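You operate a simulated robot arm through the tools that you are given. There is no shell and no other tool. Be economical: measure what you need, move in short steps, check, and stop when the job is done.

Carry out the task below with a simulated robot arm. There is one attempt and no reset: what you move stays moved.

## Task
Put the pad carton on the white form on the clear end of the black cabinet top. Then close the black cabinet door a. Then take the small beige carton and leave it on the green notebook. Then take the tall clear jar and put it on the red notebook. Then put the spare yellow block fuse on the top of the long brown bench. Then take the dressing carton from the upper shelf of the steel cabinet and leave it on the top of the long brown bench. Then pull the black cabinet door c open. The order counts. Set down upright: pad carton, small beige carton, tall clear jar, dressing carton.

The check looks at the end state, three seconds after you hand in, the way a careful person would. Anything else that was tipped, shoved, dropped, spilled or broken makes it a failure.

## Robot
A 7-joint arm with a two-finger parallel gripper on a trunk, on a base that drives. Base frame: it is fixed to the floor where the robot stands at the start and does not move with it; the origin is under the middle of the robot, x ahead of it, y to its left, z up; the surface under the hand at the start is at about z = 105. Units: cm, rad, N and s.
With the tool pointing down near the work surface it reaches from about 34 to 76 cm from the robot's upright axis, wherever it stands. Its first joint turns from -2.007 to 2.007 rad. Places, roughly: black cabinet door A [40, -20, 60]; black cabinet door C [10, 40, 60]; dressing carton [150, -425, 50]; form [75, 0, 100]; green notebook [0, 75, 100]; pad carton [50, 25, 100]; red notebook [150, -425, 50]; small beige carton [-25, 75, 100]; spare yellow block fuse [175, -450, 50]; tall clear jar (9x9x12 cm) [200, -460, 50]; top of the long brown bench [330, -640, 80]. Payload 3.91 kg.
The tool frame sits at the grasp point between the pads (the TCP): z along the fingers, y along the line on which they close. The tips reach 3 cm beyond it. The gripper opens to 11 cm. The fingers are 2 cm wide and 1 cm thick; the gripper's body (4.8 by 11.2 cm) begins 5.5 cm behind the TCP.
Orientation is told as [roll, pitch, yaw] about the base's x, y, z axes, in that order, counted from this pose: with the fingers straight down and closing along the base's y, the tool's x points along the base's -x, its y along +y and its z along -z.

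## Interface
- The arm moves only by the tool nudge_tool. Its arguments are lists of equal length, an entry for each row: "offset": the shift along the tool's x, y, z in mm, a list of three; "angular": the turn, a rotation vector about the tool's x, y, z in rad, a list of three. In form: {"offset": [[dx, dy, dz], ...], "angular": [[wx, wy, wz], ...]}. A call has 1 to 12 rows; each row shifts and turns the commanded pose from where the row before left it, along the tool's axes as they then stand. "fingers" is the gripper command, from -1 (fully open) to 1 (shut), values between in proportion, set as the call begins (left out, the last holds). Rows are played at 5 a second. More than 5 cm and 0.15 rad between two rows, or a gripper value outside its range, and nothing of the call is played. Where a pose cannot be reached the arm comes as near as it can. A force on the tool above 40 N (or 10 N above the force at the start of the call, whichever is more), or a blocked arm, ends the call early, and 0.2 s more pass. Each finger travels about 10.8 cm/s and halts on what it meets, pressing with about 26 N; the grip force reading is that of the motor and also rises with nothing between the fingers. The clock runs only during rows and for 0.2 s after the last one: add rows that do not move to give the fingers time. It gives the time, the measured TCP pose, the force on the tool (base axes), the opening and the grip force at its end, in the units of the frame above (readings bear some noise), with the torque about the TCP (base axes, N m) and any sound that the robot's microphone picked up.
- Cameras (640 x 400 px; columns grow to the right, rows downward): "scene" is now at [-1.22, 17.51, 179.16]; the picture's right is [0.35, -0.94, 0.00], its down [-0.87, -0.33, -0.36] and it looks along [0.34, 0.13, -0.93] (base axes); focal length 214 px, centre (320, 200). "wrist" rides on the gripper at [7.2, 1.7, -10.3] in the tool frame; the picture's right is [-0.23, 0.97, 0.00], its down [-0.76, -0.18, -0.62] and it looks along [-0.61, -0.14, 0.78] (tool axes); focal length 222 px, centre (320, 200). There is no depth. A picture from a camera that has moved, and an enlarged one, comes with that camera's place and axes in the base frame and with its lens. The place of the scene camera against the robot may be out by one fixed shift of up to 1.2 cm in any direction.
- snapshot(camera): a new picture of that camera. It takes no simulated time.
- raise_lower(by): slides the trunk up (or, below 0, down) by that many cm; the arm and the scene camera ride with it, the base frame stays. It gives what a move gives, with no picture.
- roll_base(legs): drives the robot by 1 to 6 legs, each [ahead, turn to the left] in cm and rad, along the robot's own axes; the way and the turn of a leg run together, so that a leg with both is an arc; at most 150 cm and 3.142 rad a leg. The arm and the cameras ride along, it lands a little off, and it stops where it bumps. It gives what a move gives.
- head_to(pan, tilt): turns the head with the scene camera to pan (to the left, within 2.705 rad either way) and tilt (down, from -0.506 to 1.204), counted from straight ahead of the robot. It gives what a move gives.
- zoom(camera, box): a new picture of the part [left, top, right, bottom] of that camera's present view, enlarged. It takes no simulated time.
- finish_job(): hands the job in; it is judged then, once.

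Work in short steps. Places have to be worked out from the pictures, the camera data and where the tool is seen: move nearer, look again, correct. Check each grasp and each placing, and mend what went wrong. You have 186 turns and 144 pictures in all, those below and enlarged ones among them. Open the gripper and draw the arm clear of the work before you hand the job in, unless the task says otherwise; then end with one line.

The tools are called after "Call:" by a JSON object that holds its "fn" and its "kwargs". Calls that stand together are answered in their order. nudge_tool: Moves the arm, as the interface text tells. Its arguments: {"type":"object","properties":{"offset":{"type":"array"},"angular":{"type":"array"},"fingers":{"type":"number"}},"required":["offset","angular"]} The other tools are called the same way: raise_lower (by) slides the trunk up or down; roll_base (legs) drives the base; head_to (pan, tilt) turns the head that bears the scene camera; snapshot (camera) takes a picture; zoom (camera, box) takes an enlarged picture of a part of a camera's view; finish_job () hands the job in.

At the start:

```text
time: 0.0
ee_pos: [40.22, 36.11, 133.5]
tool_rot: [-0.001, 0.001, 1.125]
force: [0.2, -0.8, 0.1]
torque: [0.0, 0.01, 0.01]
grip_width: 11.01
finger_force: 0.0
trunk travel left (down, up): [-92.5, 6.5]
robot x, y, heading: [-0.12, -0.25, -0.003]
head pan, tilt: [0.361, 1.201]
```

scene: 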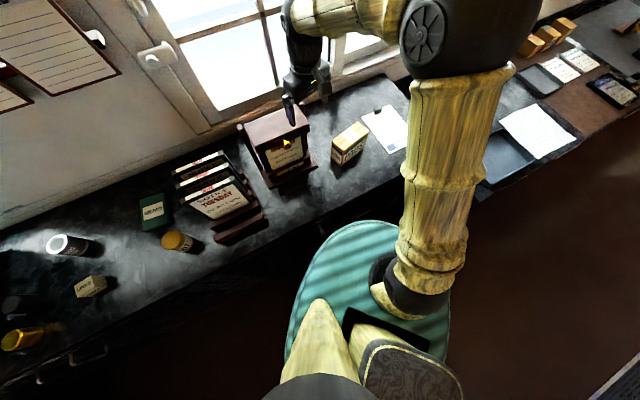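
wrist: 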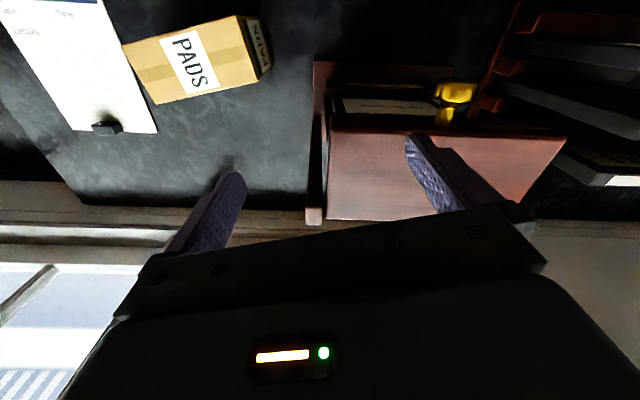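

The scene shows the counter with the pad carton near [54,25] and the white form beyond it near [67,12]. I take closer looks at the work area before moving.

Call:
{"fn": "zoom", "kwargs": {"camera": "scene", "box": [220, 60, 460, 210]}}

Call:
{"fn": "zoom", "kwargs": {"camera": "scene", "box": [0, 130, 320, 400]}}

Call:
{"fn": "zoom", "kwargs": {"camera": "scene", "box": [440, 0, 640, 200]}}

```text
2.67 times, centred on (340, 135) of scene
camera zoom: at [-1.22, 17.51, 179.16], right [0.35, -0.94, 0.0], down [-0.87, -0.33, -0.36], along [0.34, 0.13, -0.93], focal length 572 px, centre (267, 373)
```

zoom: 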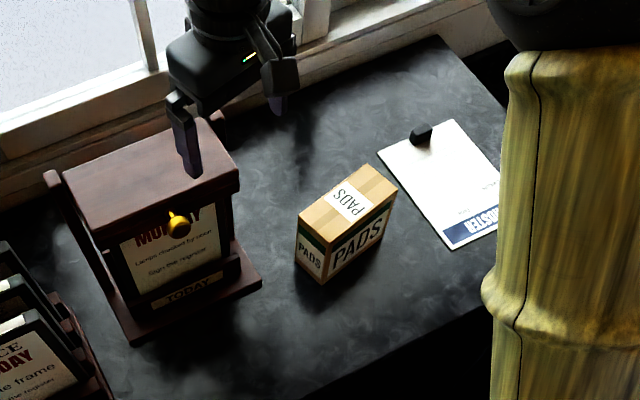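

```text
1.48 times, centred on (160, 265) of scene
camera zoom: at [-1.22, 17.51, 179.16], right [0.35, -0.94, 0.0], down [-0.87, -0.33, -0.36], along [0.34, 0.13, -0.93], focal length 318 px, centre (557, 104)
```

zoom: 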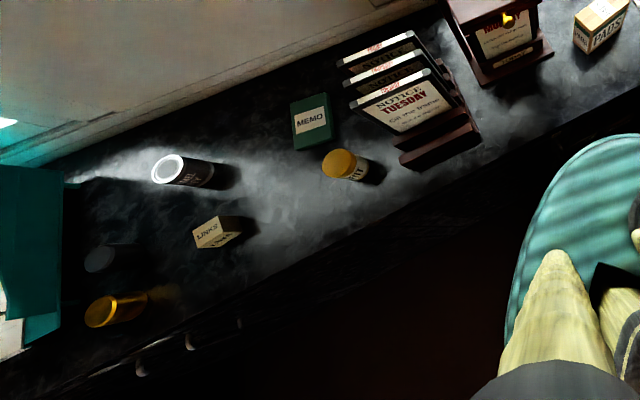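

```text
2.00 times, centred on (540, 100) of scene
camera zoom: at [-1.22, 17.51, 179.16], right [0.35, -0.94, 0.0], down [-0.87, -0.33, -0.36], along [0.34, 0.13, -0.93], focal length 429 px, centre (-120, 400)
```

zoom: 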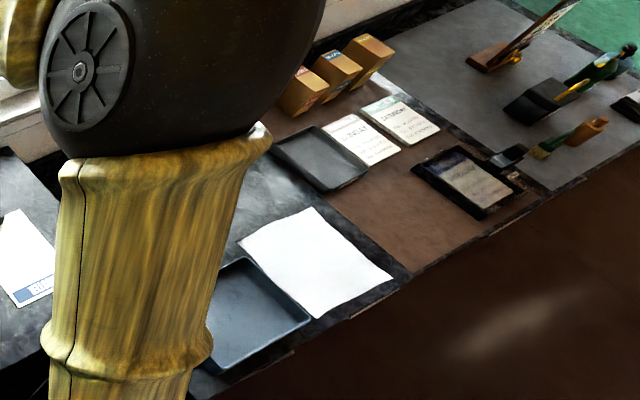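

By triangulation the pad carton is about 15 x 5.5 x 7 cm, centred at [47.4,24.1], top z≈113–116, long axis at about -0.29 rad. I move the open gripper above it and turn towards yaw -0.29.

Call:
{"fn": "nudge_tool", "kwargs": {"offset": [[25.7, -39, 0], [25.7, -39, 0], [25.7, -39, 0], [0, 0, 0], [0, 0, 0], [0, 0, 0], [0, 0, 0], [0, 0, 0], [0, 0, 0], [0, 0, 0], [0, 0, 0], [0, 0, 0]], "angular": [[0, 0, 0], [0, 0, 0], [0, 0, 0], [0, 0, 0.149], [0, 0, 0.149], [0, 0, 0.149], [0, 0, 0.149], [0, 0, 0.149], [0, 0, 0.149], [0, 0, 0.149], [0, 0, 0.149], [0, 0, 0.149]], "fingers": -1}}

Call:
{"fn": "snapshot", "kwargs": {"camera": "wrist"}}

Call:
{"fn": "snapshot", "kwargs": {"camera": "scene"}}

```text
time: 2.6
ee_pos: [47.41, 24.11, 133.65]
tool_rot: [-0.002, 0.0, -0.219]
force: [-0.7, 0.5, -0.1]
torque: [0.0, -0.02, 0.02]
grip_width: 10.98
finger_force: 0.1
trunk travel left (down, up): [-92.5, 6.5]
robot x, y, heading: [0.03, 0.05, 0.001]
head pan, tilt: [0.361, 1.201]
```

```text
138 pictures are left
camera wrist: at [40.78, 27.36, 143.99], right [0.43, 0.9, 0.0], down [0.7, -0.34, 0.62], along [0.56, -0.27, -0.78], focal length 222 px, centre (320, 200)
```

wrist: 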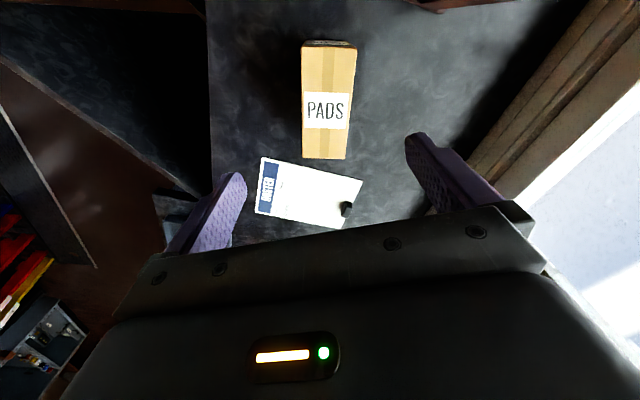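

```text
137 pictures are left
camera scene: at [-1.23, 17.51, 179.16], right [0.35, -0.94, 0.0], down [-0.87, -0.33, -0.36], along [0.34, 0.13, -0.93], focal length 214 px, centre (320, 200)
```

scene: 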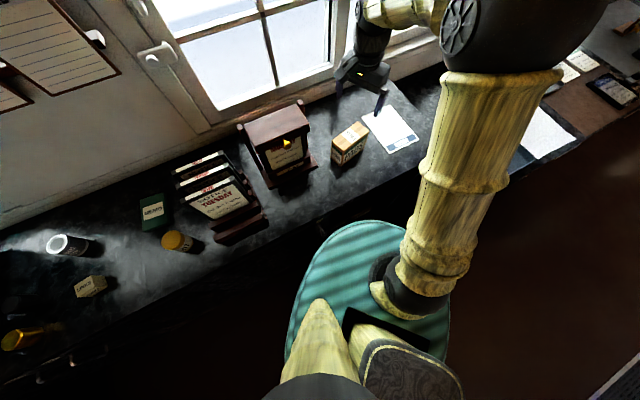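

The wrist view shows the pad carton nicely aligned. I enlarge to pin its near edge and the form with its clip.

Call:
{"fn": "zoom", "kwargs": {"camera": "wrist", "box": [220, 20, 420, 240]}}

Call:
{"fn": "zoom", "kwargs": {"camera": "scene", "box": [320, 90, 440, 180]}}

```text
1.82 times, centred on (320, 130) of wrist
camera zoom: at [40.78, 27.36, 143.99], right [0.43, 0.9, 0.0], down [0.7, -0.34, 0.62], along [0.56, -0.27, -0.78], focal length 404 px, centre (320, 327)
```

zoom: 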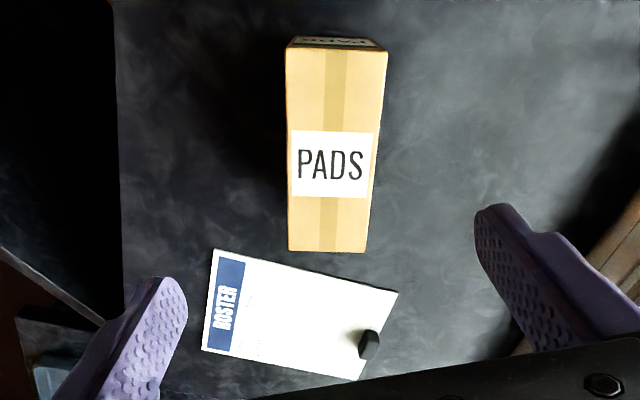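

```text
4.44 times, centred on (380, 135) of scene
camera zoom: at [-1.23, 17.51, 179.16], right [0.35, -0.94, 0.0], down [-0.87, -0.33, -0.36], along [0.34, 0.13, -0.93], focal length 953 px, centre (53, 489)
```

zoom: 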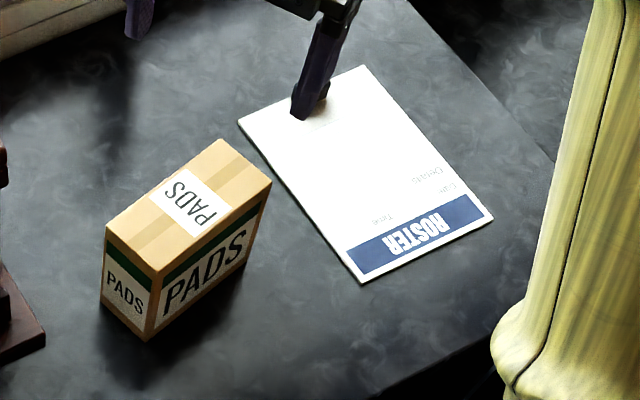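

Refined: carton centre [48.5,24.4], yaw -0.48, top z=116, counter z≈105.3; form centre [66.8,11.3], long axis 0.84 rad. I turn the last bit, correct laterally and descend to z=112.

Call:
{"fn": "nudge_tool", "kwargs": {"offset": [[-10, 5, 0], [0, 0, 0], [0, 0, 43], [0, 0, 43], [0, 0, 43], [0, 0, 43], [0, 0, 43], [0, 0, 0]], "angular": [[0, 0, 0.13], [0, 0, 0.13], [0, 0, 0], [0, 0, 0], [0, 0, 0], [0, 0, 0], [0, 0, 0], [0, 0, 0]]}}

Call:
{"fn": "snapshot", "kwargs": {"camera": "wrist"}}

```text
time: 4.4
ee_pos: [48.58, 24.2, 112.12]
tool_rot: [-0.003, -0.002, -0.476]
force: [-0.5, 0.6, 0.9]
torque: [0.0, -0.05, -0.05]
grip_width: 10.99
finger_force: 0.1
trunk travel left (down, up): [-92.5, 6.5]
robot x, y, heading: [0.03, 0.11, -0.0]
head pan, tilt: [0.361, 1.201]
```

```text
134 pictures are left
camera wrist: at [42.82, 29.11, 122.41], right [0.65, 0.76, 0.0], down [0.6, -0.51, 0.62], along [0.47, -0.41, -0.78], focal length 222 px, centre (320, 200)
```

wrist: 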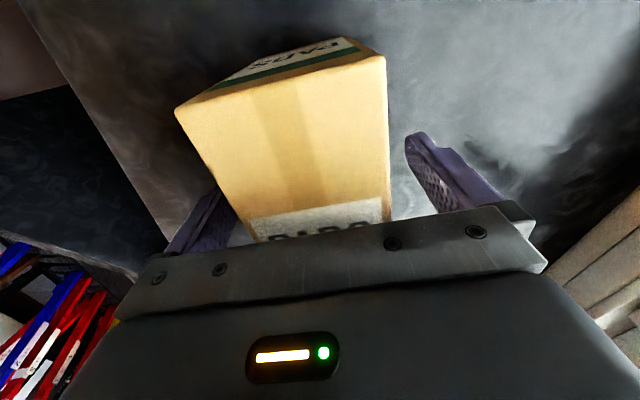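

The carton lies between the fingers. I close on it.

Call:
{"fn": "nudge_tool", "kwargs": {"offset": [[0, 0, 0], [0, 0, 0], [0, 0, 0], [0, 0, 0], [0, 0, 0]], "angular": [[0, 0, 0], [0, 0, 0], [0, 0, 0], [0, 0, 0], [0, 0, 0]], "fingers": 1}}

Call:
{"fn": "snapshot", "kwargs": {"camera": "wrist"}}

```text
time: 5.6
ee_pos: [48.63, 24.26, 112.04]
tool_rot: [-0.002, 0.0, -0.477]
force: [0.1, 0.1, -0.2]
torque: [0.0, 0.02, 0.03]
grip_width: 5.99
finger_force: 25.8
trunk travel left (down, up): [-92.5, 6.5]
robot x, y, heading: [0.28, 0.08, -0.001]
head pan, tilt: [0.361, 1.201]
```

```text
133 pictures are left
camera wrist: at [42.92, 29.16, 122.39], right [0.65, 0.76, 0.0], down [0.6, -0.51, 0.62], along [0.47, -0.41, -0.78], focal length 222 px, centre (320, 200)
```

wrist: 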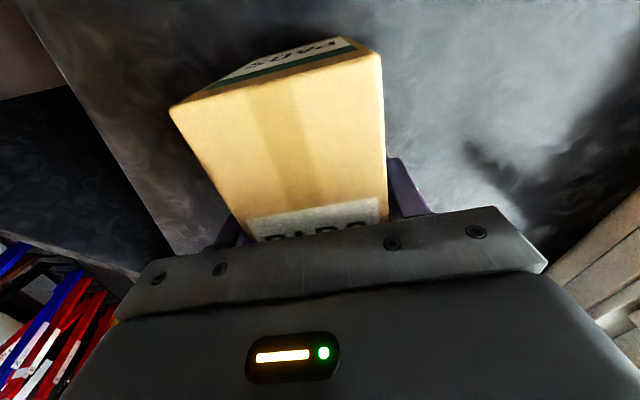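

Grip holds at 6.0 cm. I lift 8 cm, carry it over the form and start turning.

Call:
{"fn": "nudge_tool", "kwargs": {"offset": [[0, 0, -40], [0, 0, -40], [-43.4, -9.2, 0], [-43.4, -9.2, 0], [-43.4, -9.2, 0], [-43.4, -9.2, 0], [-43.4, -9.2, 0], [0, 0, 0], [0, 0, 0], [0, 0, 0], [0, 0, 0], [0, 0, 0]], "angular": [[0, 0, 0], [0, 0, 0], [0, 0, 0], [0, 0, 0], [0, 0, 0], [0, 0, 0], [0, 0, 0], [0, 0, -0.147], [0, 0, -0.147], [0, 0, -0.147], [0, 0, -0.147], [0, 0, -0.147]]}}

Call:
{"fn": "nudge_tool", "kwargs": {"offset": [[0, 0, 0], [0, 0, 0], [0, 0, 0], [0, 0, 0], [0, 0, 0]], "angular": [[0, 0, -0.147], [0, 0, -0.147], [0, 0, -0.147], [0, 0, -0.147], [0, 0, 0]]}}

Call:
{"fn": "snapshot", "kwargs": {"camera": "scene"}}

Call:
{"fn": "snapshot", "kwargs": {"camera": "wrist"}}

```text
time: 8.2
ee_pos: [65.64, 10.27, 120.15]
tool_rot: [-0.002, 0.002, 0.262]
force: [-0.1, -0.2, -4.1]
torque: [0.0, -0.02, 0.0]
grip_width: 5.99
finger_force: 25.7
trunk travel left (down, up): [-92.5, 6.5]
robot x, y, heading: [-0.12, 0.22, -0.001]
head pan, tilt: [0.361, 1.201]
```

```text
time: 9.4
ee_pos: [65.75, 10.36, 120.16]
tool_rot: [0.0, 0.002, 0.848]
force: [0.4, -0.8, -3.5]
torque: [-0.05, -0.02, -0.04]
grip_width: 5.97
finger_force: 25.9
trunk travel left (down, up): [-92.5, 6.5]
robot x, y, heading: [0.19, -0.3, 0.008]
head pan, tilt: [0.361, 1.201]
```

```text
132 pictures are left
camera scene: at [-1.16, 17.51, 179.16], right [0.35, -0.94, 0.0], down [-0.87, -0.33, -0.36], along [0.34, 0.13, -0.93], focal length 214 px, centre (320, 200)
```

scene: 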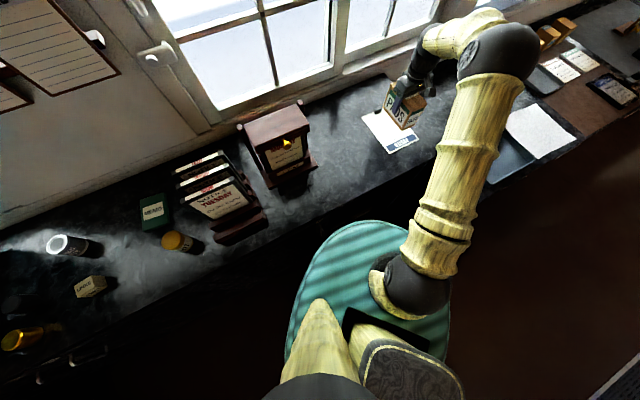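

```text
131 pictures are left
camera wrist: at [59.74, 6.02, 130.48], right [-0.58, 0.81, 0.0], down [0.64, 0.46, 0.62], along [0.51, 0.36, -0.78], focal length 222 px, centre (320, 200)
```

wrist: 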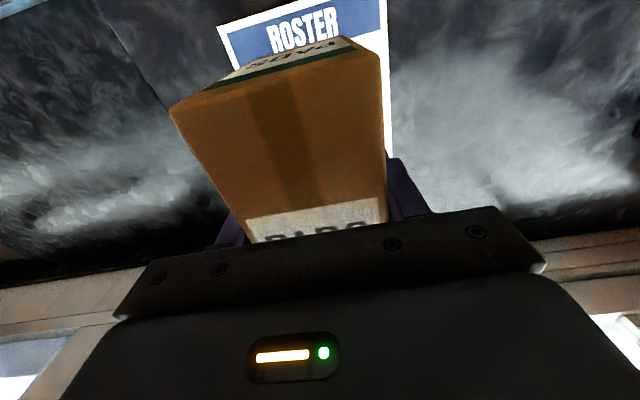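

The wrist view agrees with my form corners (C and edge AD match within mm). I lower until the carton touches.

Call:
{"fn": "nudge_tool", "kwargs": {"offset": [[0, 0, 35], [0, 0, 30], [0, 0, 5], [0, 0, 3], [0, 0, 3], [0, 0, 3], [0, 0, 3]], "angular": [[0, 0, 0], [0, 0, 0], [0, 0, 0], [0, 0, 0], [0, 0, 0], [0, 0, 0], [0, 0, 0]]}}

```text
time: 11.0
ee_pos: [65.78, 10.36, 112.4]
tool_rot: [-0.004, -0.004, 0.845]
force: [2.2, 1.0, 24.5]
torque: [0.22, 0.56, -0.31]
grip_width: 6.0
finger_force: 25.7
trunk travel left (down, up): [-92.5, 6.5]
robot x, y, heading: [-0.12, 0.28, -0.006]
head pan, tilt: [0.361, 1.201]
```

Contact (24 N) at z=112.4, carton is on the form. I open, wait, and draw straight up.

Call:
{"fn": "nudge_tool", "kwargs": {"offset": [[0, 0, -2], [0, 0, 0], [0, 0, 0], [0, 0, 0]], "angular": [[0, 0, 0], [0, 0, 0], [0, 0, 0], [0, 0, 0]], "fingers": -1}}

Call:
{"fn": "nudge_tool", "kwargs": {"offset": [[0, 0, -40], [0, 0, -45], [0, 0, -45], [0, 0, -45], [0, 0, -45]], "angular": [[0, 0, 0], [0, 0, 0], [0, 0, 0], [0, 0, 0], [0, 0, 0]]}}

Call:
{"fn": "snapshot", "kwargs": {"camera": "scene"}}

Call:
{"fn": "snapshot", "kwargs": {"camera": "wrist"}}

```text
time: 12.0
ee_pos: [65.66, 10.2, 112.0]
tool_rot: [-0.002, 0.001, 0.846]
force: [0.1, -0.6, -0.4]
torque: [0.0, 0.0, -0.01]
grip_width: 11.02
finger_force: 0.2
trunk travel left (down, up): [-92.5, 6.5]
robot x, y, heading: [0.16, 0.04, -0.004]
head pan, tilt: [0.361, 1.201]
```

```text
time: 13.2
ee_pos: [65.56, 10.28, 134.4]
tool_rot: [-0.001, 0.001, 0.847]
force: [1.3, -0.2, -0.3]
torque: [0.0, 0.02, -0.02]
grip_width: 10.99
finger_force: 0.1
trunk travel left (down, up): [-92.5, 6.5]
robot x, y, heading: [0.03, -0.12, -0.002]
head pan, tilt: [0.361, 1.201]
```

```text
130 pictures are left
camera scene: at [-1.32, 17.49, 179.16], right [0.35, -0.94, 0.0], down [-0.87, -0.33, -0.36], along [0.34, 0.13, -0.93], focal length 214 px, centre (320, 200)
```

scene: 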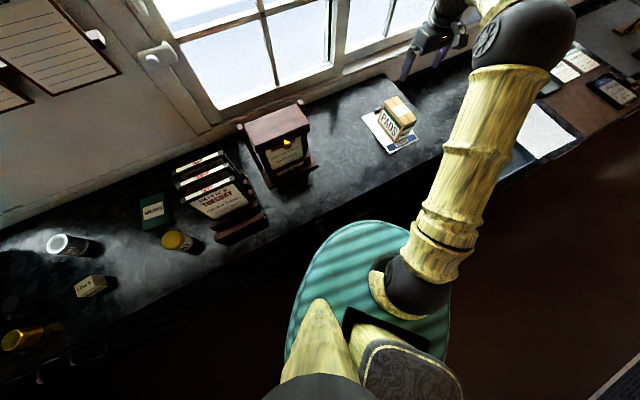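

```text
129 pictures are left
camera wrist: at [59.61, 5.94, 144.7], right [-0.58, 0.82, 0.0], down [0.64, 0.45, 0.62], along [0.51, 0.36, -0.78], focal length 222 px, centre (320, 200)
```

wrist: 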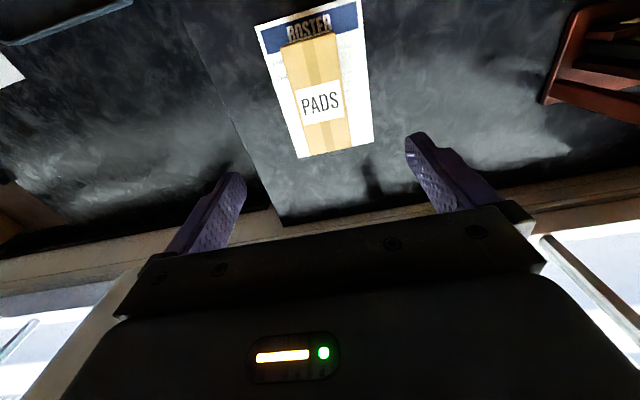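

Pad carton stands on the form. Now I look for door A, down to the right front.

Call:
{"fn": "head_to", "kwargs": {"pan": -0.5, "tilt": 1.0}}

Call:
{"fn": "snapshot", "kwargs": {"camera": "scene"}}

Call:
{"fn": "head_to", "kwargs": {"pan": 0.9, "tilt": 1.15}}

Call:
{"fn": "snapshot", "kwargs": {"camera": "scene"}}

```text
time: 14.4
ee_pos: [65.71, 10.15, 134.12]
tool_rot: [-0.002, 0.002, 0.847]
force: [0.3, -0.5, 0.9]
torque: [0.01, -0.03, 0.0]
grip_width: 10.98
finger_force: 0.0
trunk travel left (down, up): [-92.5, 6.5]
robot x, y, heading: [-0.04, 0.15, 0.007]
head pan, tilt: [-0.499, 1.0]
```

```text
128 pictures are left
camera scene: at [-0.32, 12.2, 180.42], right [-0.48, -0.88, 0.0], down [-0.74, 0.4, -0.54], along [0.47, -0.26, -0.84], focal length 214 px, centre (320, 200)
```

scene: 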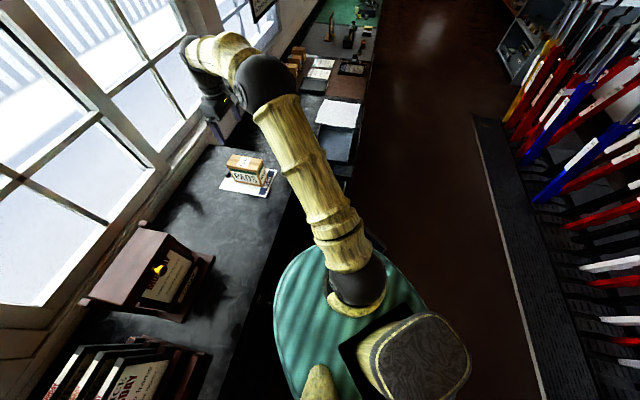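

```text
time: 15.9
ee_pos: [65.78, 10.26, 134.23]
tool_rot: [-0.002, 0.003, 0.847]
force: [0.4, -0.1, -0.6]
torque: [0.01, 0.02, -0.04]
grip_width: 11.0
finger_force: 0.1
trunk travel left (down, up): [-92.5, 6.5]
robot x, y, heading: [0.11, -0.27, -0.002]
head pan, tilt: [0.901, 1.15]
```

```text
127 pictures are left
camera scene: at [-2.73, 20.18, 179.45], right [0.78, -0.62, 0.0], down [-0.57, -0.71, -0.41], along [0.25, 0.32, -0.91], focal length 214 px, centre (320, 200)
```

scene: 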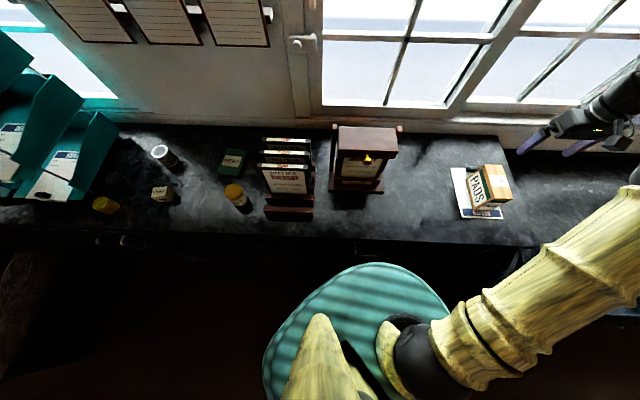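

Something juts out under the right end of the counter at (520,260); enlarging that and the left part.

Call:
{"fn": "zoom", "kwargs": {"camera": "scene", "box": [400, 200, 640, 350]}}

Call:
{"fn": "zoom", "kwargs": {"camera": "scene", "box": [60, 120, 380, 320]}}

```text
2.67 times, centred on (520, 275) of scene
camera zoom: at [-2.73, 20.18, 179.45], right [0.78, -0.62, 0.0], down [-0.57, -0.71, -0.41], along [0.25, 0.32, -0.91], focal length 572 px, centre (-213, 0)
```

zoom: 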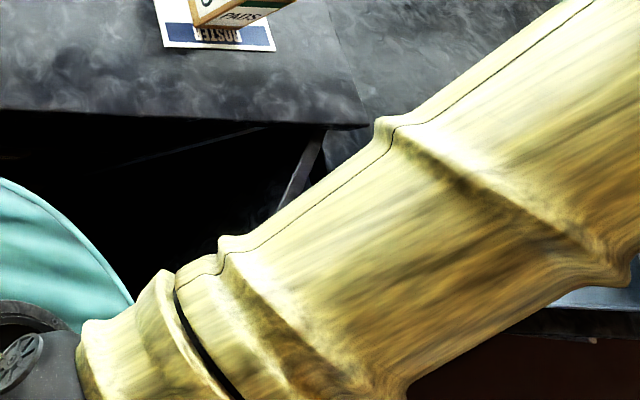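

```text
2.00 times, centred on (220, 220) of scene
camera zoom: at [-2.73, 20.18, 179.45], right [0.78, -0.62, 0.0], down [-0.57, -0.71, -0.41], along [0.25, 0.32, -0.91], focal length 429 px, centre (520, 160)
```

zoom: 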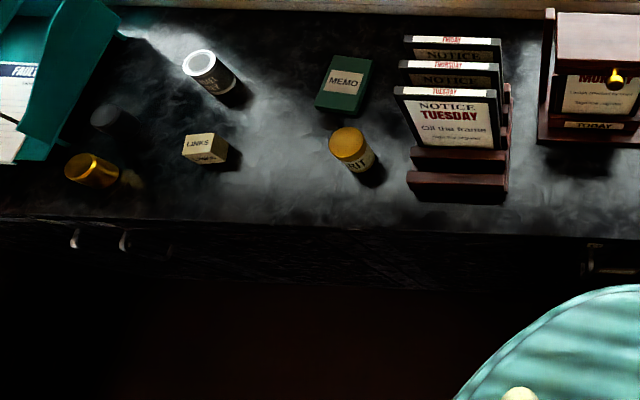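

Door A's top rail is visible: hinged at the cabinet's right end near [66,-14], swung out roughly 50°. Front plane runs at -0.72 rad, about 32 cm from me. I retract the arm and drive to a spot squarely in front of the door (around [14,-52], heading 0.86).

Call:
{"fn": "nudge_tool", "kwargs": {"offset": [[45, 13, -10], [45, 13, -10], [45, 13, -10], [45, 13, -10], [45, 13, -10], [45, 13, -10]], "angular": [[0, 0, 0.14], [0, 0, 0.14], [0, 0, 0.14], [0, 0, 0.14], [0, 0, 0.14], [0, 0, 0.14]]}}

Call:
{"fn": "roll_base", "kwargs": {"legs": [[0, -1.31], [54, 0], [0, 2.17]]}}

Call:
{"fn": "head_to", "kwargs": {"pan": 0.0, "tilt": 0.9}}

Call:
{"fn": "snapshot", "kwargs": {"camera": "scene"}}

```text
time: 17.3
ee_pos: [38.77, 4.33, 140.21]
tool_rot: [-0.002, -0.002, 0.003]
force: [0.3, 0.8, -0.4]
torque: [0.01, -0.01, 0.0]
grip_width: 11.0
finger_force: 0.1
trunk travel left (down, up): [-92.5, 6.5]
robot x, y, heading: [-0.15, 0.21, 0.004]
head pan, tilt: [0.901, 1.15]
```

```text
time: 21.1
ee_pos: [25.62, -29.71, 140.2]
tool_rot: [-0.001, 0.0, -0.965]
force: [0.1, -0.3, -0.1]
torque: [0.04, -0.02, -0.02]
grip_width: 11.02
finger_force: 0.1
trunk travel left (down, up): [-92.5, 6.5]
robot x, y, heading: [-0.24, -0.4, -0.962]
head pan, tilt: [0.901, 1.15]
stopped in leg 1: the robot was blocked; the commanded pose is now the measured one
```

```text
time: 22.3
ee_pos: [25.66, -29.79, 140.24]
tool_rot: [0.0, -0.001, -0.964]
force: [0.4, -0.7, -0.4]
torque: [0.02, 0.03, -0.01]
grip_width: 11.0
finger_force: 0.0
trunk travel left (down, up): [-92.5, 6.5]
robot x, y, heading: [0.39, 0.12, -0.965]
head pan, tilt: [0.0, 0.901]
```

```text
124 pictures are left
camera scene: at [13.03, 7.6, 181.14], right [-0.82, -0.57, 0.0], down [-0.45, 0.64, -0.62], along [0.35, -0.51, -0.78], focal length 214 px, centre (320, 200)
```

scene: 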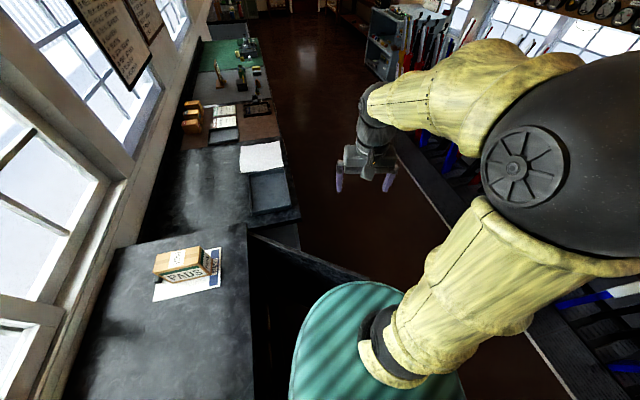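

The base was blocked: the door is about 50 cm wide, its tip near [15,-25], right by my base. I turn back to heading 0.2 and look behind me before reversing.

Call:
{"fn": "roll_base", "kwargs": {"legs": [[0, 1.16]]}}

Call:
{"fn": "head_to", "kwargs": {"pan": 2.6, "tilt": 0.7}}

Call:
{"fn": "snapshot", "kwargs": {"camera": "scene"}}

Call:
{"fn": "head_to", "kwargs": {"pan": -2.2, "tilt": 0.7}}

Call:
{"fn": "snapshot", "kwargs": {"camera": "scene"}}

```text
time: 26.0
ee_pos: [39.0, 4.3, 140.14]
tool_rot: [-0.003, -0.001, 0.006]
force: [0.6, -0.1, 0.7]
torque: [0.01, -0.04, -0.01]
grip_width: 10.96
finger_force: 0.1
trunk travel left (down, up): [-92.5, 6.5]
robot x, y, heading: [-0.17, -0.2, 0.002]
head pan, tilt: [0.0, 0.901]
stopped in leg 1: the robot was blocked; the commanded pose is now the measured one
```

```text
time: 28.3
ee_pos: [39.06, 4.41, 140.19]
tool_rot: [-0.002, 0.001, 0.007]
force: [0.0, -0.1, 0.7]
torque: [0.02, 0.0, -0.01]
grip_width: 10.98
finger_force: 0.2
trunk travel left (down, up): [-92.5, 6.5]
robot x, y, heading: [0.06, -0.27, 0.002]
head pan, tilt: [2.601, 0.7]
```

```text
123 pictures are left
camera scene: at [-13.79, 19.81, 182.76], right [0.51, 0.86, 0.0], down [0.55, -0.33, -0.76], along [-0.66, 0.39, -0.64], focal length 214 px, centre (320, 200)
```

scene: 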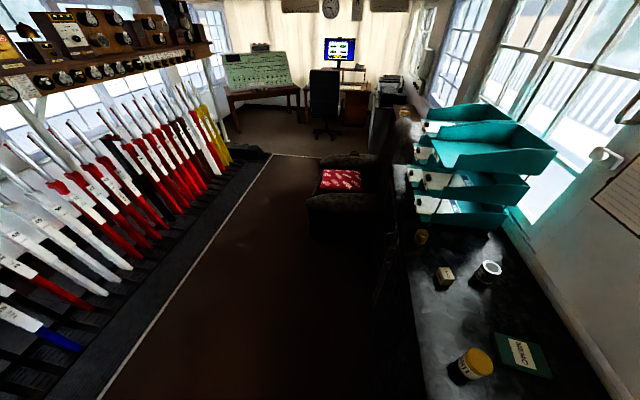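

```text
time: 32.1
ee_pos: [39.08, 4.25, 140.11]
tool_rot: [-0.001, 0.0, 0.005]
force: [0.6, 0.8, 0.5]
torque: [0.0, 0.02, 0.0]
grip_width: 11.03
finger_force: 0.0
trunk travel left (down, up): [-92.5, 6.5]
robot x, y, heading: [-0.16, -0.13, 0.002]
head pan, tilt: [-2.201, 0.7]
```

```text
122 pictures are left
camera scene: at [-11.5, 8.57, 182.76], right [-0.81, 0.59, 0.0], down [0.38, 0.52, -0.77], along [-0.45, -0.62, -0.64], focal length 214 px, centre (320, 200)
```

scene: 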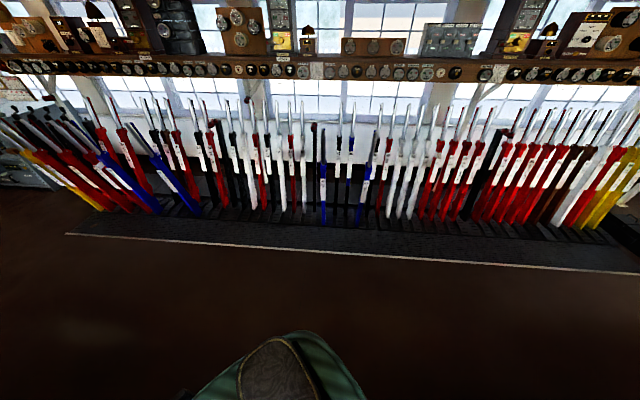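

Behind is an open corridor to the lever frame (n≈-135) and an armchair further left; turning is blocked at this spot by the door tip. I reverse straight, then drive round to the front of the door.

Call:
{"fn": "roll_base", "kwargs": {"legs": [[-70, 0]]}}

Call:
{"fn": "head_to", "kwargs": {"pan": -0.3, "tilt": 0.7}}

Call:
{"fn": "snapshot", "kwargs": {"camera": "scene"}}

```text
time: 36.6
ee_pos: [-31.99, 4.16, 140.24]
tool_rot: [-0.004, 0.0, 0.0]
force: [-0.6, 0.7, -0.3]
torque: [0.0, -0.02, -0.01]
grip_width: 11.01
finger_force: 0.1
trunk travel left (down, up): [-92.5, 6.5]
robot x, y, heading: [-70.68, 0.24, -0.002]
head pan, tilt: [-2.201, 0.7]
```

```text
time: 38.5
ee_pos: [-31.87, 4.27, 140.15]
tool_rot: [-0.001, 0.0, 0.001]
force: [-0.9, -1.3, 0.0]
torque: [0.01, 0.03, 0.01]
grip_width: 11.01
finger_force: 0.0
trunk travel left (down, up): [-92.5, 6.5]
robot x, y, heading: [-70.86, -0.01, -0.001]
head pan, tilt: [-0.3, 0.7]
```

```text
121 pictures are left
camera scene: at [-69.16, 13.0, 182.76], right [-0.3, -0.95, 0.0], down [-0.61, 0.19, -0.76], along [0.73, -0.23, -0.64], focal length 214 px, centre (320, 200)
```

scene: 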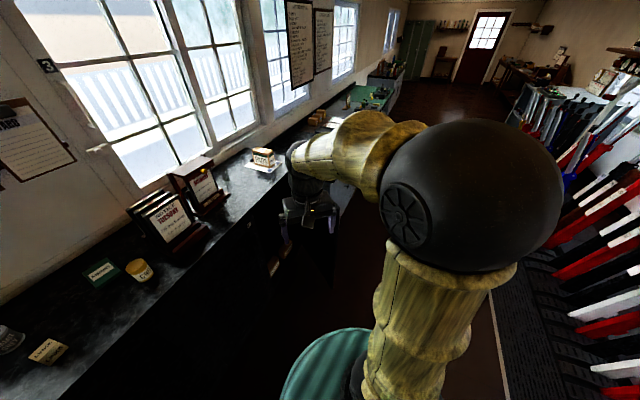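

Clear. I turn and drive along the aisle, then face the cabinet.

Call:
{"fn": "roll_base", "kwargs": {"legs": [[0, -0.709], [97.5, 0], [0, 1.57]]}}

Call:
{"fn": "head_to", "kwargs": {"pan": 0.3, "tilt": 0.9}}

Call:
{"fn": "snapshot", "kwargs": {"camera": "scene"}}

Call:
{"fn": "snapshot", "kwargs": {"camera": "wrist"}}

```text
time: 52.6
ee_pos: [25.75, -32.08, 140.19]
tool_rot: [-0.003, 0.001, 0.863]
force: [0.1, -0.5, -0.4]
torque: [0.06, -0.01, 0.0]
grip_width: 10.99
finger_force: 0.1
trunk travel left (down, up): [-92.5, 6.5]
robot x, y, heading: [3.69, -64.56, 0.856]
head pan, tilt: [-0.3, 0.7]
```

```text
time: 53.6
ee_pos: [25.88, -31.87, 140.2]
tool_rot: [-0.002, 0.0, 0.865]
force: [0.3, -0.5, 0.1]
torque: [0.04, -0.02, 0.0]
grip_width: 10.99
finger_force: 0.0
trunk travel left (down, up): [-92.5, 6.5]
robot x, y, heading: [3.75, -64.47, 0.862]
head pan, tilt: [0.3, 0.901]
```

```text
120 pictures are left
camera scene: at [-9.32, -51.83, 181.15], right [0.92, -0.4, 0.0], down [-0.31, -0.72, -0.62], along [0.25, 0.57, -0.78], focal length 214 px, centre (320, 200)
```

scene: 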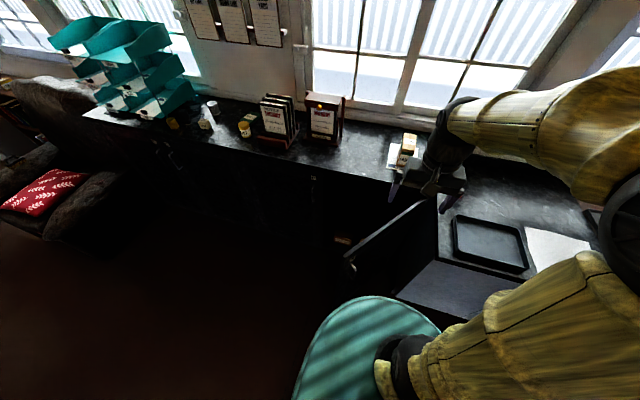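

```text
119 pictures are left
camera wrist: at [19.79, -36.37, 150.54], right [-0.59, 0.8, 0.0], down [0.63, 0.46, 0.62], along [0.5, 0.37, -0.78], focal length 222 px, centre (320, 200)
```

wrist: 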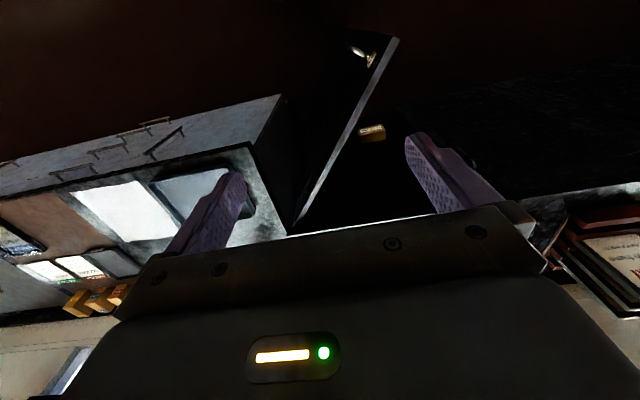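

Now the geometry is clear: door tip ≈[14,-23], hinge ≈[66,-12], top z≈98, knob near the tip on its outer side. I back up for room, close the fingers, reach forward and start pitching the tool to point horizontally at the cabinet.

Call:
{"fn": "roll_base", "kwargs": {"legs": [[-22, 0]]}}

Call:
{"fn": "nudge_tool", "kwargs": {"offset": [[-46, 9, 0], [-46, 9, 0], [-46, 9, 0], [-46, 9, 0], [-46, 9, 0], [0, 0, 0], [0, 0, 0], [0, 0, 0], [0, 0, 0], [0, 0, 0], [0, 0, 0]], "angular": [[0, 0, 0], [0, 0, 0], [0, 0, 0], [0, 0, 0], [0, 0, 0], [0, -0.143, 0], [0, -0.143, 0], [0, -0.143, 0], [0, -0.143, 0], [0, -0.143, 0], [0, -0.143, 0]], "fingers": 1}}

Call:
{"fn": "nudge_tool", "kwargs": {"offset": [[0, 0, 0], [0, 0, 0], [0, 0, 0], [0, 0, 0], [0, 0, 0], [0, 0, 0]], "angular": [[0, -0.143, 0], [0, -0.143, 0], [0, -0.143, 0], [0, -0.143, 0], [0, -0.143, 0], [0, 0, 0]]}}

Call:
{"fn": "snapshot", "kwargs": {"camera": "scene"}}

```text
time: 55.5
ee_pos: [11.33, -48.87, 140.25]
tool_rot: [-0.001, -0.001, 0.865]
force: [-1.0, -0.7, 0.7]
torque: [0.0, -0.04, 0.04]
grip_width: 10.98
finger_force: 0.1
trunk travel left (down, up): [-92.5, 6.5]
robot x, y, heading: [-10.49, -80.96, 0.86]
head pan, tilt: [0.3, 0.901]
```

```text
time: 57.9
ee_pos: [22.75, -28.26, 140.21]
tool_rot: [-0.002, -0.86, 0.867]
force: [0.9, -0.3, -0.1]
torque: [-0.01, 0.03, -0.01]
grip_width: 0.01
finger_force: 26.0
trunk travel left (down, up): [-92.5, 6.5]
robot x, y, heading: [-10.63, -81.04, 0.86]
head pan, tilt: [0.3, 0.901]
```

```text
time: 59.3
ee_pos: [23.0, -28.32, 140.21]
tool_rot: [-2.458, -1.569, -2.962]
force: [0.6, -1.3, 0.1]
torque: [0.03, 0.0, -0.02]
grip_width: 0.0
finger_force: 26.1
trunk travel left (down, up): [-92.5, 6.5]
robot x, y, heading: [-10.45, -81.48, 0.858]
head pan, tilt: [0.3, 0.901]
```

```text
118 pictures are left
camera scene: at [-23.72, -68.6, 181.15], right [0.92, -0.4, 0.0], down [-0.31, -0.72, -0.62], along [0.25, 0.57, -0.78], focal length 214 px, centre (320, 200)
```

scene: 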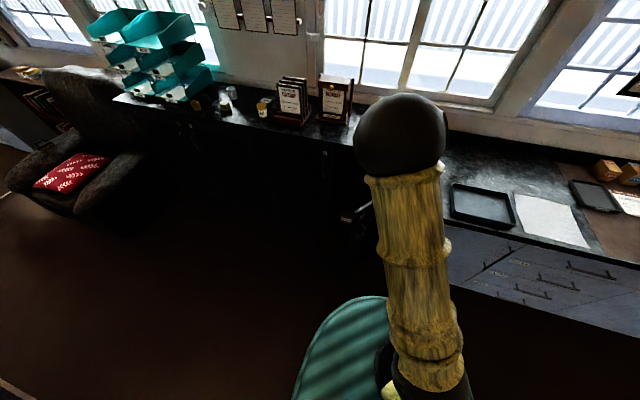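

Tool is horizontal, TCP ~10 cm short of the door's face. Lower the trunk by 52 cm.

Call:
{"fn": "raise_lower", "kwargs": {"by": -52}}

Call:
{"fn": "snapshot", "kwargs": {"camera": "wrist"}}

Call:
{"fn": "snapshot", "kwargs": {"camera": "scene"}}

```text
refused: -52 is not a number from -40 to 40
```

```text
117 pictures are left
camera wrist: at [14.98, -35.11, 132.94], right [-0.74, 0.63, 0.22], down [-0.27, -0.59, 0.76], along [0.61, 0.5, 0.61], focal length 222 px, centre (320, 200)
```

wrist: 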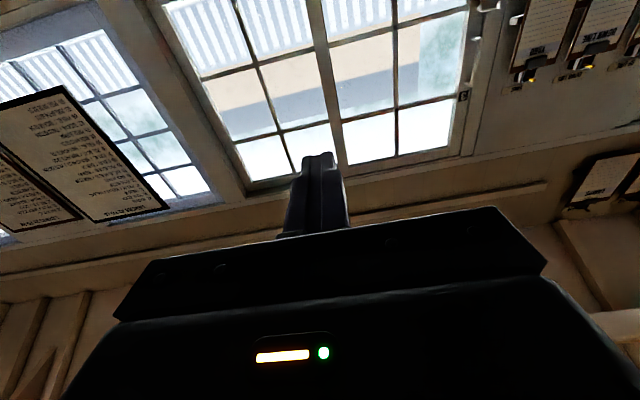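

```text
116 pictures are left
camera scene: at [-23.72, -68.6, 181.15], right [0.92, -0.4, 0.0], down [-0.31, -0.72, -0.62], along [0.25, 0.57, -0.78], focal length 214 px, centre (320, 200)
```

scene: 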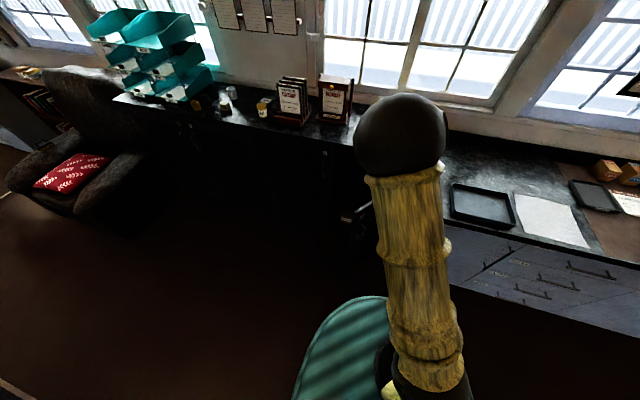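

The limit is 40 per call; I lower in two steps.

Call:
{"fn": "raise_lower", "kwargs": {"by": -40}}

Call:
{"fn": "raise_lower", "kwargs": {"by": -14}}

Call:
{"fn": "snapshot", "kwargs": {"camera": "scene"}}

Call:
{"fn": "snapshot", "kwargs": {"camera": "wrist"}}

```text
time: 63.2
ee_pos: [22.98, -28.22, 100.14]
tool_rot: [-2.244, -1.567, 3.108]
force: [-0.6, 0.0, -0.2]
torque: [0.0, 0.02, 0.0]
grip_width: 0.0
finger_force: 26.1
trunk travel left (down, up): [-52.5, 46.5]
robot x, y, heading: [-10.51, -80.95, 0.859]
head pan, tilt: [0.3, 0.901]
```

```text
time: 64.8
ee_pos: [23.04, -28.37, 86.07]
tool_rot: [-2.269, -1.566, 3.132]
force: [-0.8, 0.3, 0.3]
torque: [-0.01, -0.01, 0.03]
grip_width: 0.0
finger_force: 25.7
trunk travel left (down, up): [-38.5, 60.5]
robot x, y, heading: [-11.18, -80.84, 0.861]
head pan, tilt: [0.3, 0.901]
```

```text
115 pictures are left
camera scene: at [-23.68, -68.53, 127.15], right [0.92, -0.4, 0.0], down [-0.31, -0.72, -0.62], along [0.25, 0.57, -0.78], focal length 214 px, centre (320, 200)
```

scene: 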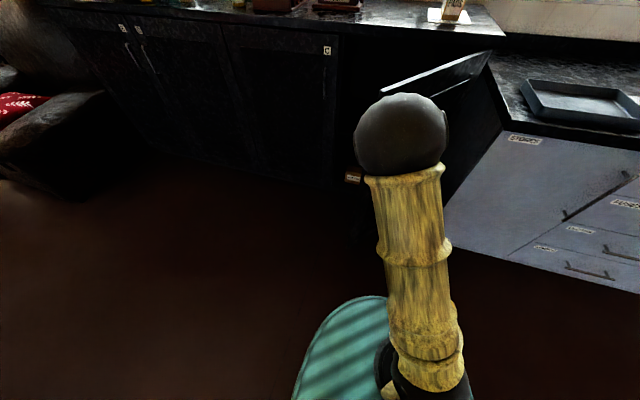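

```text
114 pictures are left
camera wrist: at [14.99, -35.06, 78.94], right [-0.74, 0.63, 0.23], down [-0.27, -0.59, 0.76], along [0.61, 0.5, 0.61], focal length 222 px, centre (320, 200)
```

wrist: 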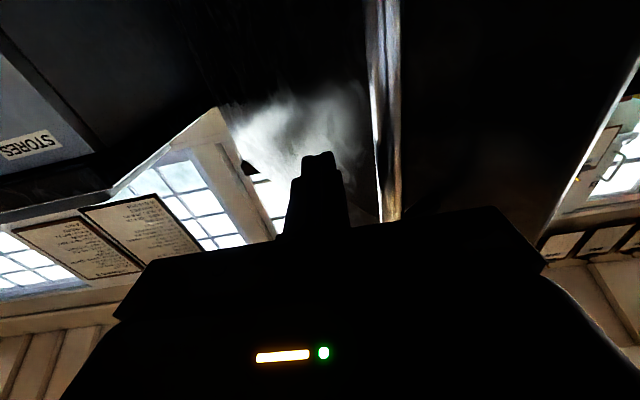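

I enlarge the scene view to read door labels and check the small thing near the cabinet's foot before swinging the door.

Call:
{"fn": "zoom", "kwargs": {"camera": "scene", "box": [280, 20, 520, 240]}}

Call:
{"fn": "zoom", "kwargs": {"camera": "scene", "box": [90, 0, 350, 160]}}

```text
1.82 times, centred on (400, 130) of scene
camera zoom: at [-23.68, -68.53, 127.15], right [0.92, -0.4, 0.0], down [-0.31, -0.72, -0.62], along [0.25, 0.57, -0.78], focal length 390 px, centre (174, 327)
```

zoom: 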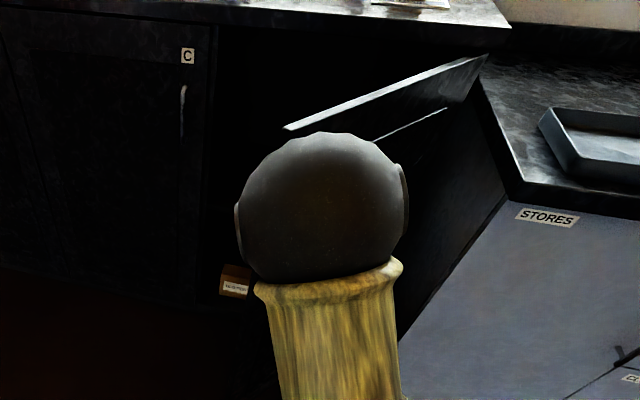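

```text
2.46 times, centred on (220, 80) of scene
camera zoom: at [-23.68, -68.53, 127.15], right [0.92, -0.4, 0.0], down [-0.31, -0.72, -0.62], along [0.25, 0.57, -0.78], focal length 528 px, centre (566, 495)
```

zoom: 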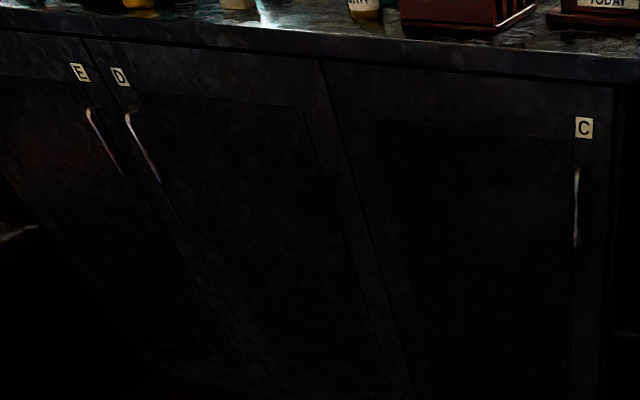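

Door A pairs with the latch edge next to door C; the cabinet interior looks clear of the swing. I move the finger tip onto the outer face ~15 cm from its free edge, then follow the door's arc.

Call:
{"fn": "nudge_tool", "kwargs": {"offset": [[0, -3, 23], [0, -3, 23], [0, -3, 23], [0, 13, 13], [0, 13, 13], [0, 13, 13], [0, 13, 13]], "angular": [[0, 0, 0], [0, 0, 0], [0, 0, 0], [0, 0, 0], [0, 0, 0], [0, 0, 0], [0, 0, 0]]}}

Call:
{"fn": "snapshot", "kwargs": {"camera": "scene"}}

```text
time: 66.4
ee_pos: [27.72, -16.38, 86.16]
tool_rot: [-2.346, -1.567, -3.075]
force: [-0.1, 0.0, 0.3]
torque: [-0.01, 0.03, 0.02]
grip_width: 0.01
finger_force: 26.4
trunk travel left (down, up): [-38.5, 60.5]
robot x, y, heading: [-10.71, -81.19, 0.858]
head pan, tilt: [0.3, 0.901]
```

```text
111 pictures are left
camera scene: at [-23.68, -68.53, 127.14], right [0.92, -0.4, 0.0], down [-0.31, -0.72, -0.62], along [0.25, 0.57, -0.78], focal length 214 px, centre (320, 200)
```

scene: 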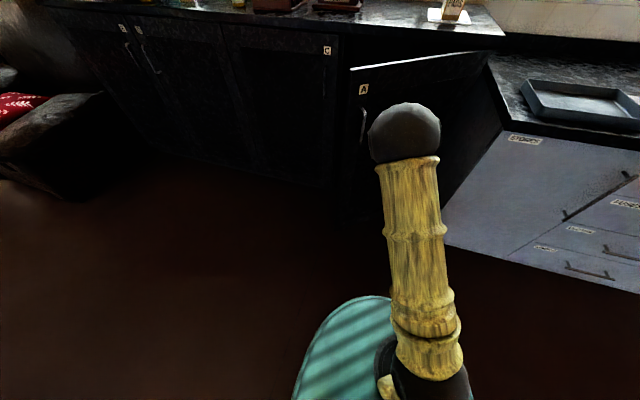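

Door A is swinging freely and its label shows. I continue along the arc with the arm.

Call:
{"fn": "nudge_tool", "kwargs": {"offset": [[0, 11, 16], [0, 11, 17], [0, 11, 17], [0, 9, 17], [0, 8, 18], [0, 6, 18]], "angular": [[0, 0, 0], [0, 0, 0], [0, 0, 0], [0, 0, 0], [0, 0, 0], [0, 0, 0]]}}

Call:
{"fn": "snapshot", "kwargs": {"camera": "scene"}}

```text
time: 67.8
ee_pos: [30.0, -4.74, 86.14]
tool_rot: [-2.108, -1.566, 2.972]
force: [-0.8, -0.4, 0.0]
torque: [0.0, -0.03, 0.01]
grip_width: 0.01
finger_force: 25.9
trunk travel left (down, up): [-38.5, 60.5]
robot x, y, heading: [-10.57, -81.22, 0.86]
head pan, tilt: [0.3, 0.901]
```

```text
110 pictures are left
camera scene: at [-23.68, -68.52, 127.14], right [0.92, -0.4, 0.0], down [-0.31, -0.72, -0.62], along [0.25, 0.57, -0.78], focal length 214 px, centre (320, 200)
```

scene: 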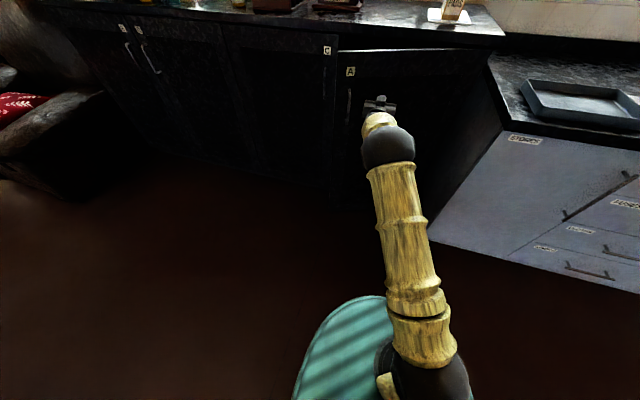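

Nearly shut. I drive the base 10 cm forward to push on, then finish with the arm.

Call:
{"fn": "roll_base", "kwargs": {"legs": [[10, 0]]}}

Call:
{"fn": "snapshot", "kwargs": {"camera": "scene"}}

```text
time: 69.1
ee_pos: [36.48, 2.84, 86.22]
tool_rot: [-2.19, -1.567, 3.055]
force: [0.8, 0.2, 0.1]
torque: [0.02, 0.0, 0.02]
grip_width: 0.03
finger_force: 25.7
trunk travel left (down, up): [-38.5, 60.5]
robot x, y, heading: [-4.03, -73.91, 0.857]
head pan, tilt: [0.3, 0.901]
```

```text
109 pictures are left
camera scene: at [-17.13, -60.9, 127.14], right [0.92, -0.4, 0.0], down [-0.31, -0.72, -0.62], along [0.25, 0.57, -0.78], focal length 214 px, centre (320, 200)
```

scene: 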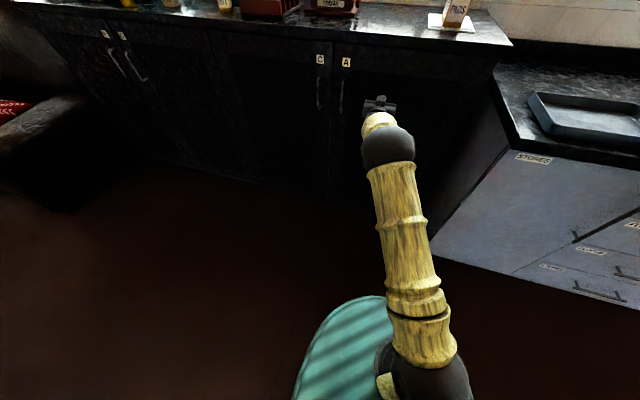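

Looks almost flush. I press a little further until resistance shows.

Call:
{"fn": "nudge_tool", "kwargs": {"offset": [[0, 0, 8], [0, 0, 8], [0, 0, 6], [0, 0, 6], [0, 0, 6], [0, 0, 6], [0, 0, 6]], "angular": [[0, 0, 0], [0, 0, 0], [0, 0, 0], [0, 0, 0], [0, 0, 0], [0, 0, 0], [0, 0, 0]]}}

Call:
{"fn": "zoom", "kwargs": {"camera": "scene", "box": [280, 20, 520, 180]}}

```text
time: 70.7
ee_pos: [39.48, 6.24, 86.17]
tool_rot: [-1.281, -1.57, 2.145]
force: [-18.3, -27.2, -5.8]
torque: [0.04, 0.19, -0.27]
grip_width: 0.03
finger_force: 25.7
trunk travel left (down, up): [-38.5, 60.5]
robot x, y, heading: [-4.36, -73.64, 0.863]
head pan, tilt: [0.3, 0.901]
```

```text
2.50 times, centred on (400, 100) of scene
camera zoom: at [-17.33, -61.19, 127.14], right [0.92, -0.4, 0.0], down [-0.31, -0.72, -0.62], along [0.25, 0.57, -0.78], focal length 536 px, centre (120, 450)
```

zoom: 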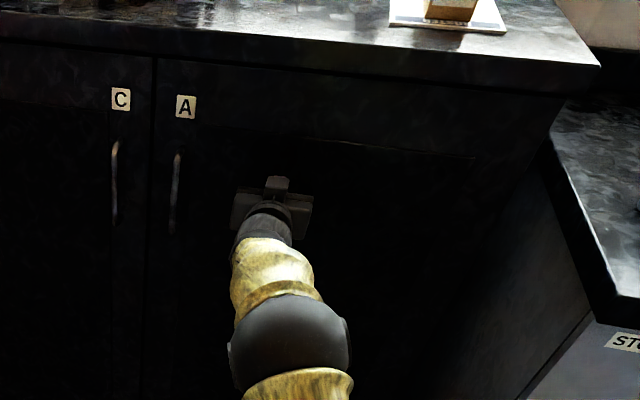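

Door A is flush (27 N of firm resistance). I withdraw the hand, then raise the trunk.

Call:
{"fn": "nudge_tool", "kwargs": {"offset": [[0, 0, -45], [0, 0, -45], [0, 0, -45], [0, 0, -45], [0, 0, -45], [0, 0, -45]], "angular": [[0, 0, 0], [0, 0, 0], [0, 0, 0], [0, 0, 0], [0, 0, 0], [0, 0, 0]]}}

Call:
{"fn": "raise_lower", "kwargs": {"by": 40}}

Call:
{"fn": "raise_lower", "kwargs": {"by": 14}}

Call:
{"fn": "snapshot", "kwargs": {"camera": "scene"}}

```text
time: 72.1
ee_pos: [22.07, -14.39, 86.02]
tool_rot: [-2.275, -1.568, 3.141]
force: [-0.8, 0.9, 0.3]
torque: [0.0, -0.01, 0.01]
grip_width: 0.0
finger_force: 26.1
trunk travel left (down, up): [-38.5, 60.5]
robot x, y, heading: [-4.37, -73.83, 0.861]
head pan, tilt: [0.3, 0.901]
```

```text
time: 75.9
ee_pos: [21.92, -14.16, 126.02]
tool_rot: [-2.21, -1.567, 3.073]
force: [-0.5, -0.1, 0.0]
torque: [-0.02, -0.02, -0.02]
grip_width: 0.0
finger_force: 26.2
trunk travel left (down, up): [-78.5, 20.5]
robot x, y, heading: [-4.07, -73.63, 0.859]
head pan, tilt: [0.3, 0.901]
```

```text
time: 77.6
ee_pos: [21.86, -14.27, 140.0]
tool_rot: [-2.162, -1.568, 3.026]
force: [0.0, 1.0, -0.1]
torque: [0.01, 0.0, -0.01]
grip_width: 0.0
finger_force: 25.4
trunk travel left (down, up): [-92.5, 6.5]
robot x, y, heading: [-4.0, -73.81, 0.865]
head pan, tilt: [0.3, 0.901]
```

```text
107 pictures are left
camera scene: at [-17.13, -60.89, 181.14], right [0.92, -0.4, 0.0], down [-0.31, -0.72, -0.62], along [0.25, 0.57, -0.78], focal length 214 px, centre (320, 200)
```

scene: 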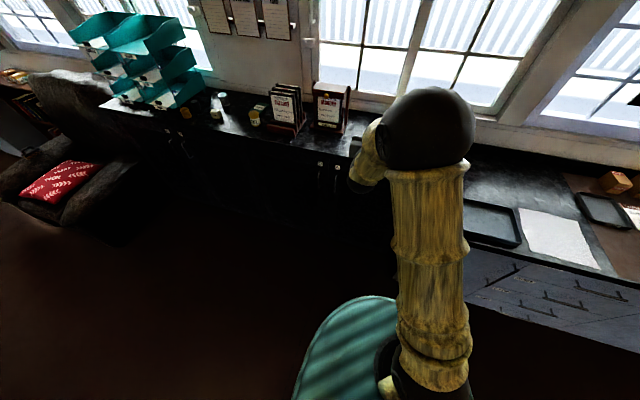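

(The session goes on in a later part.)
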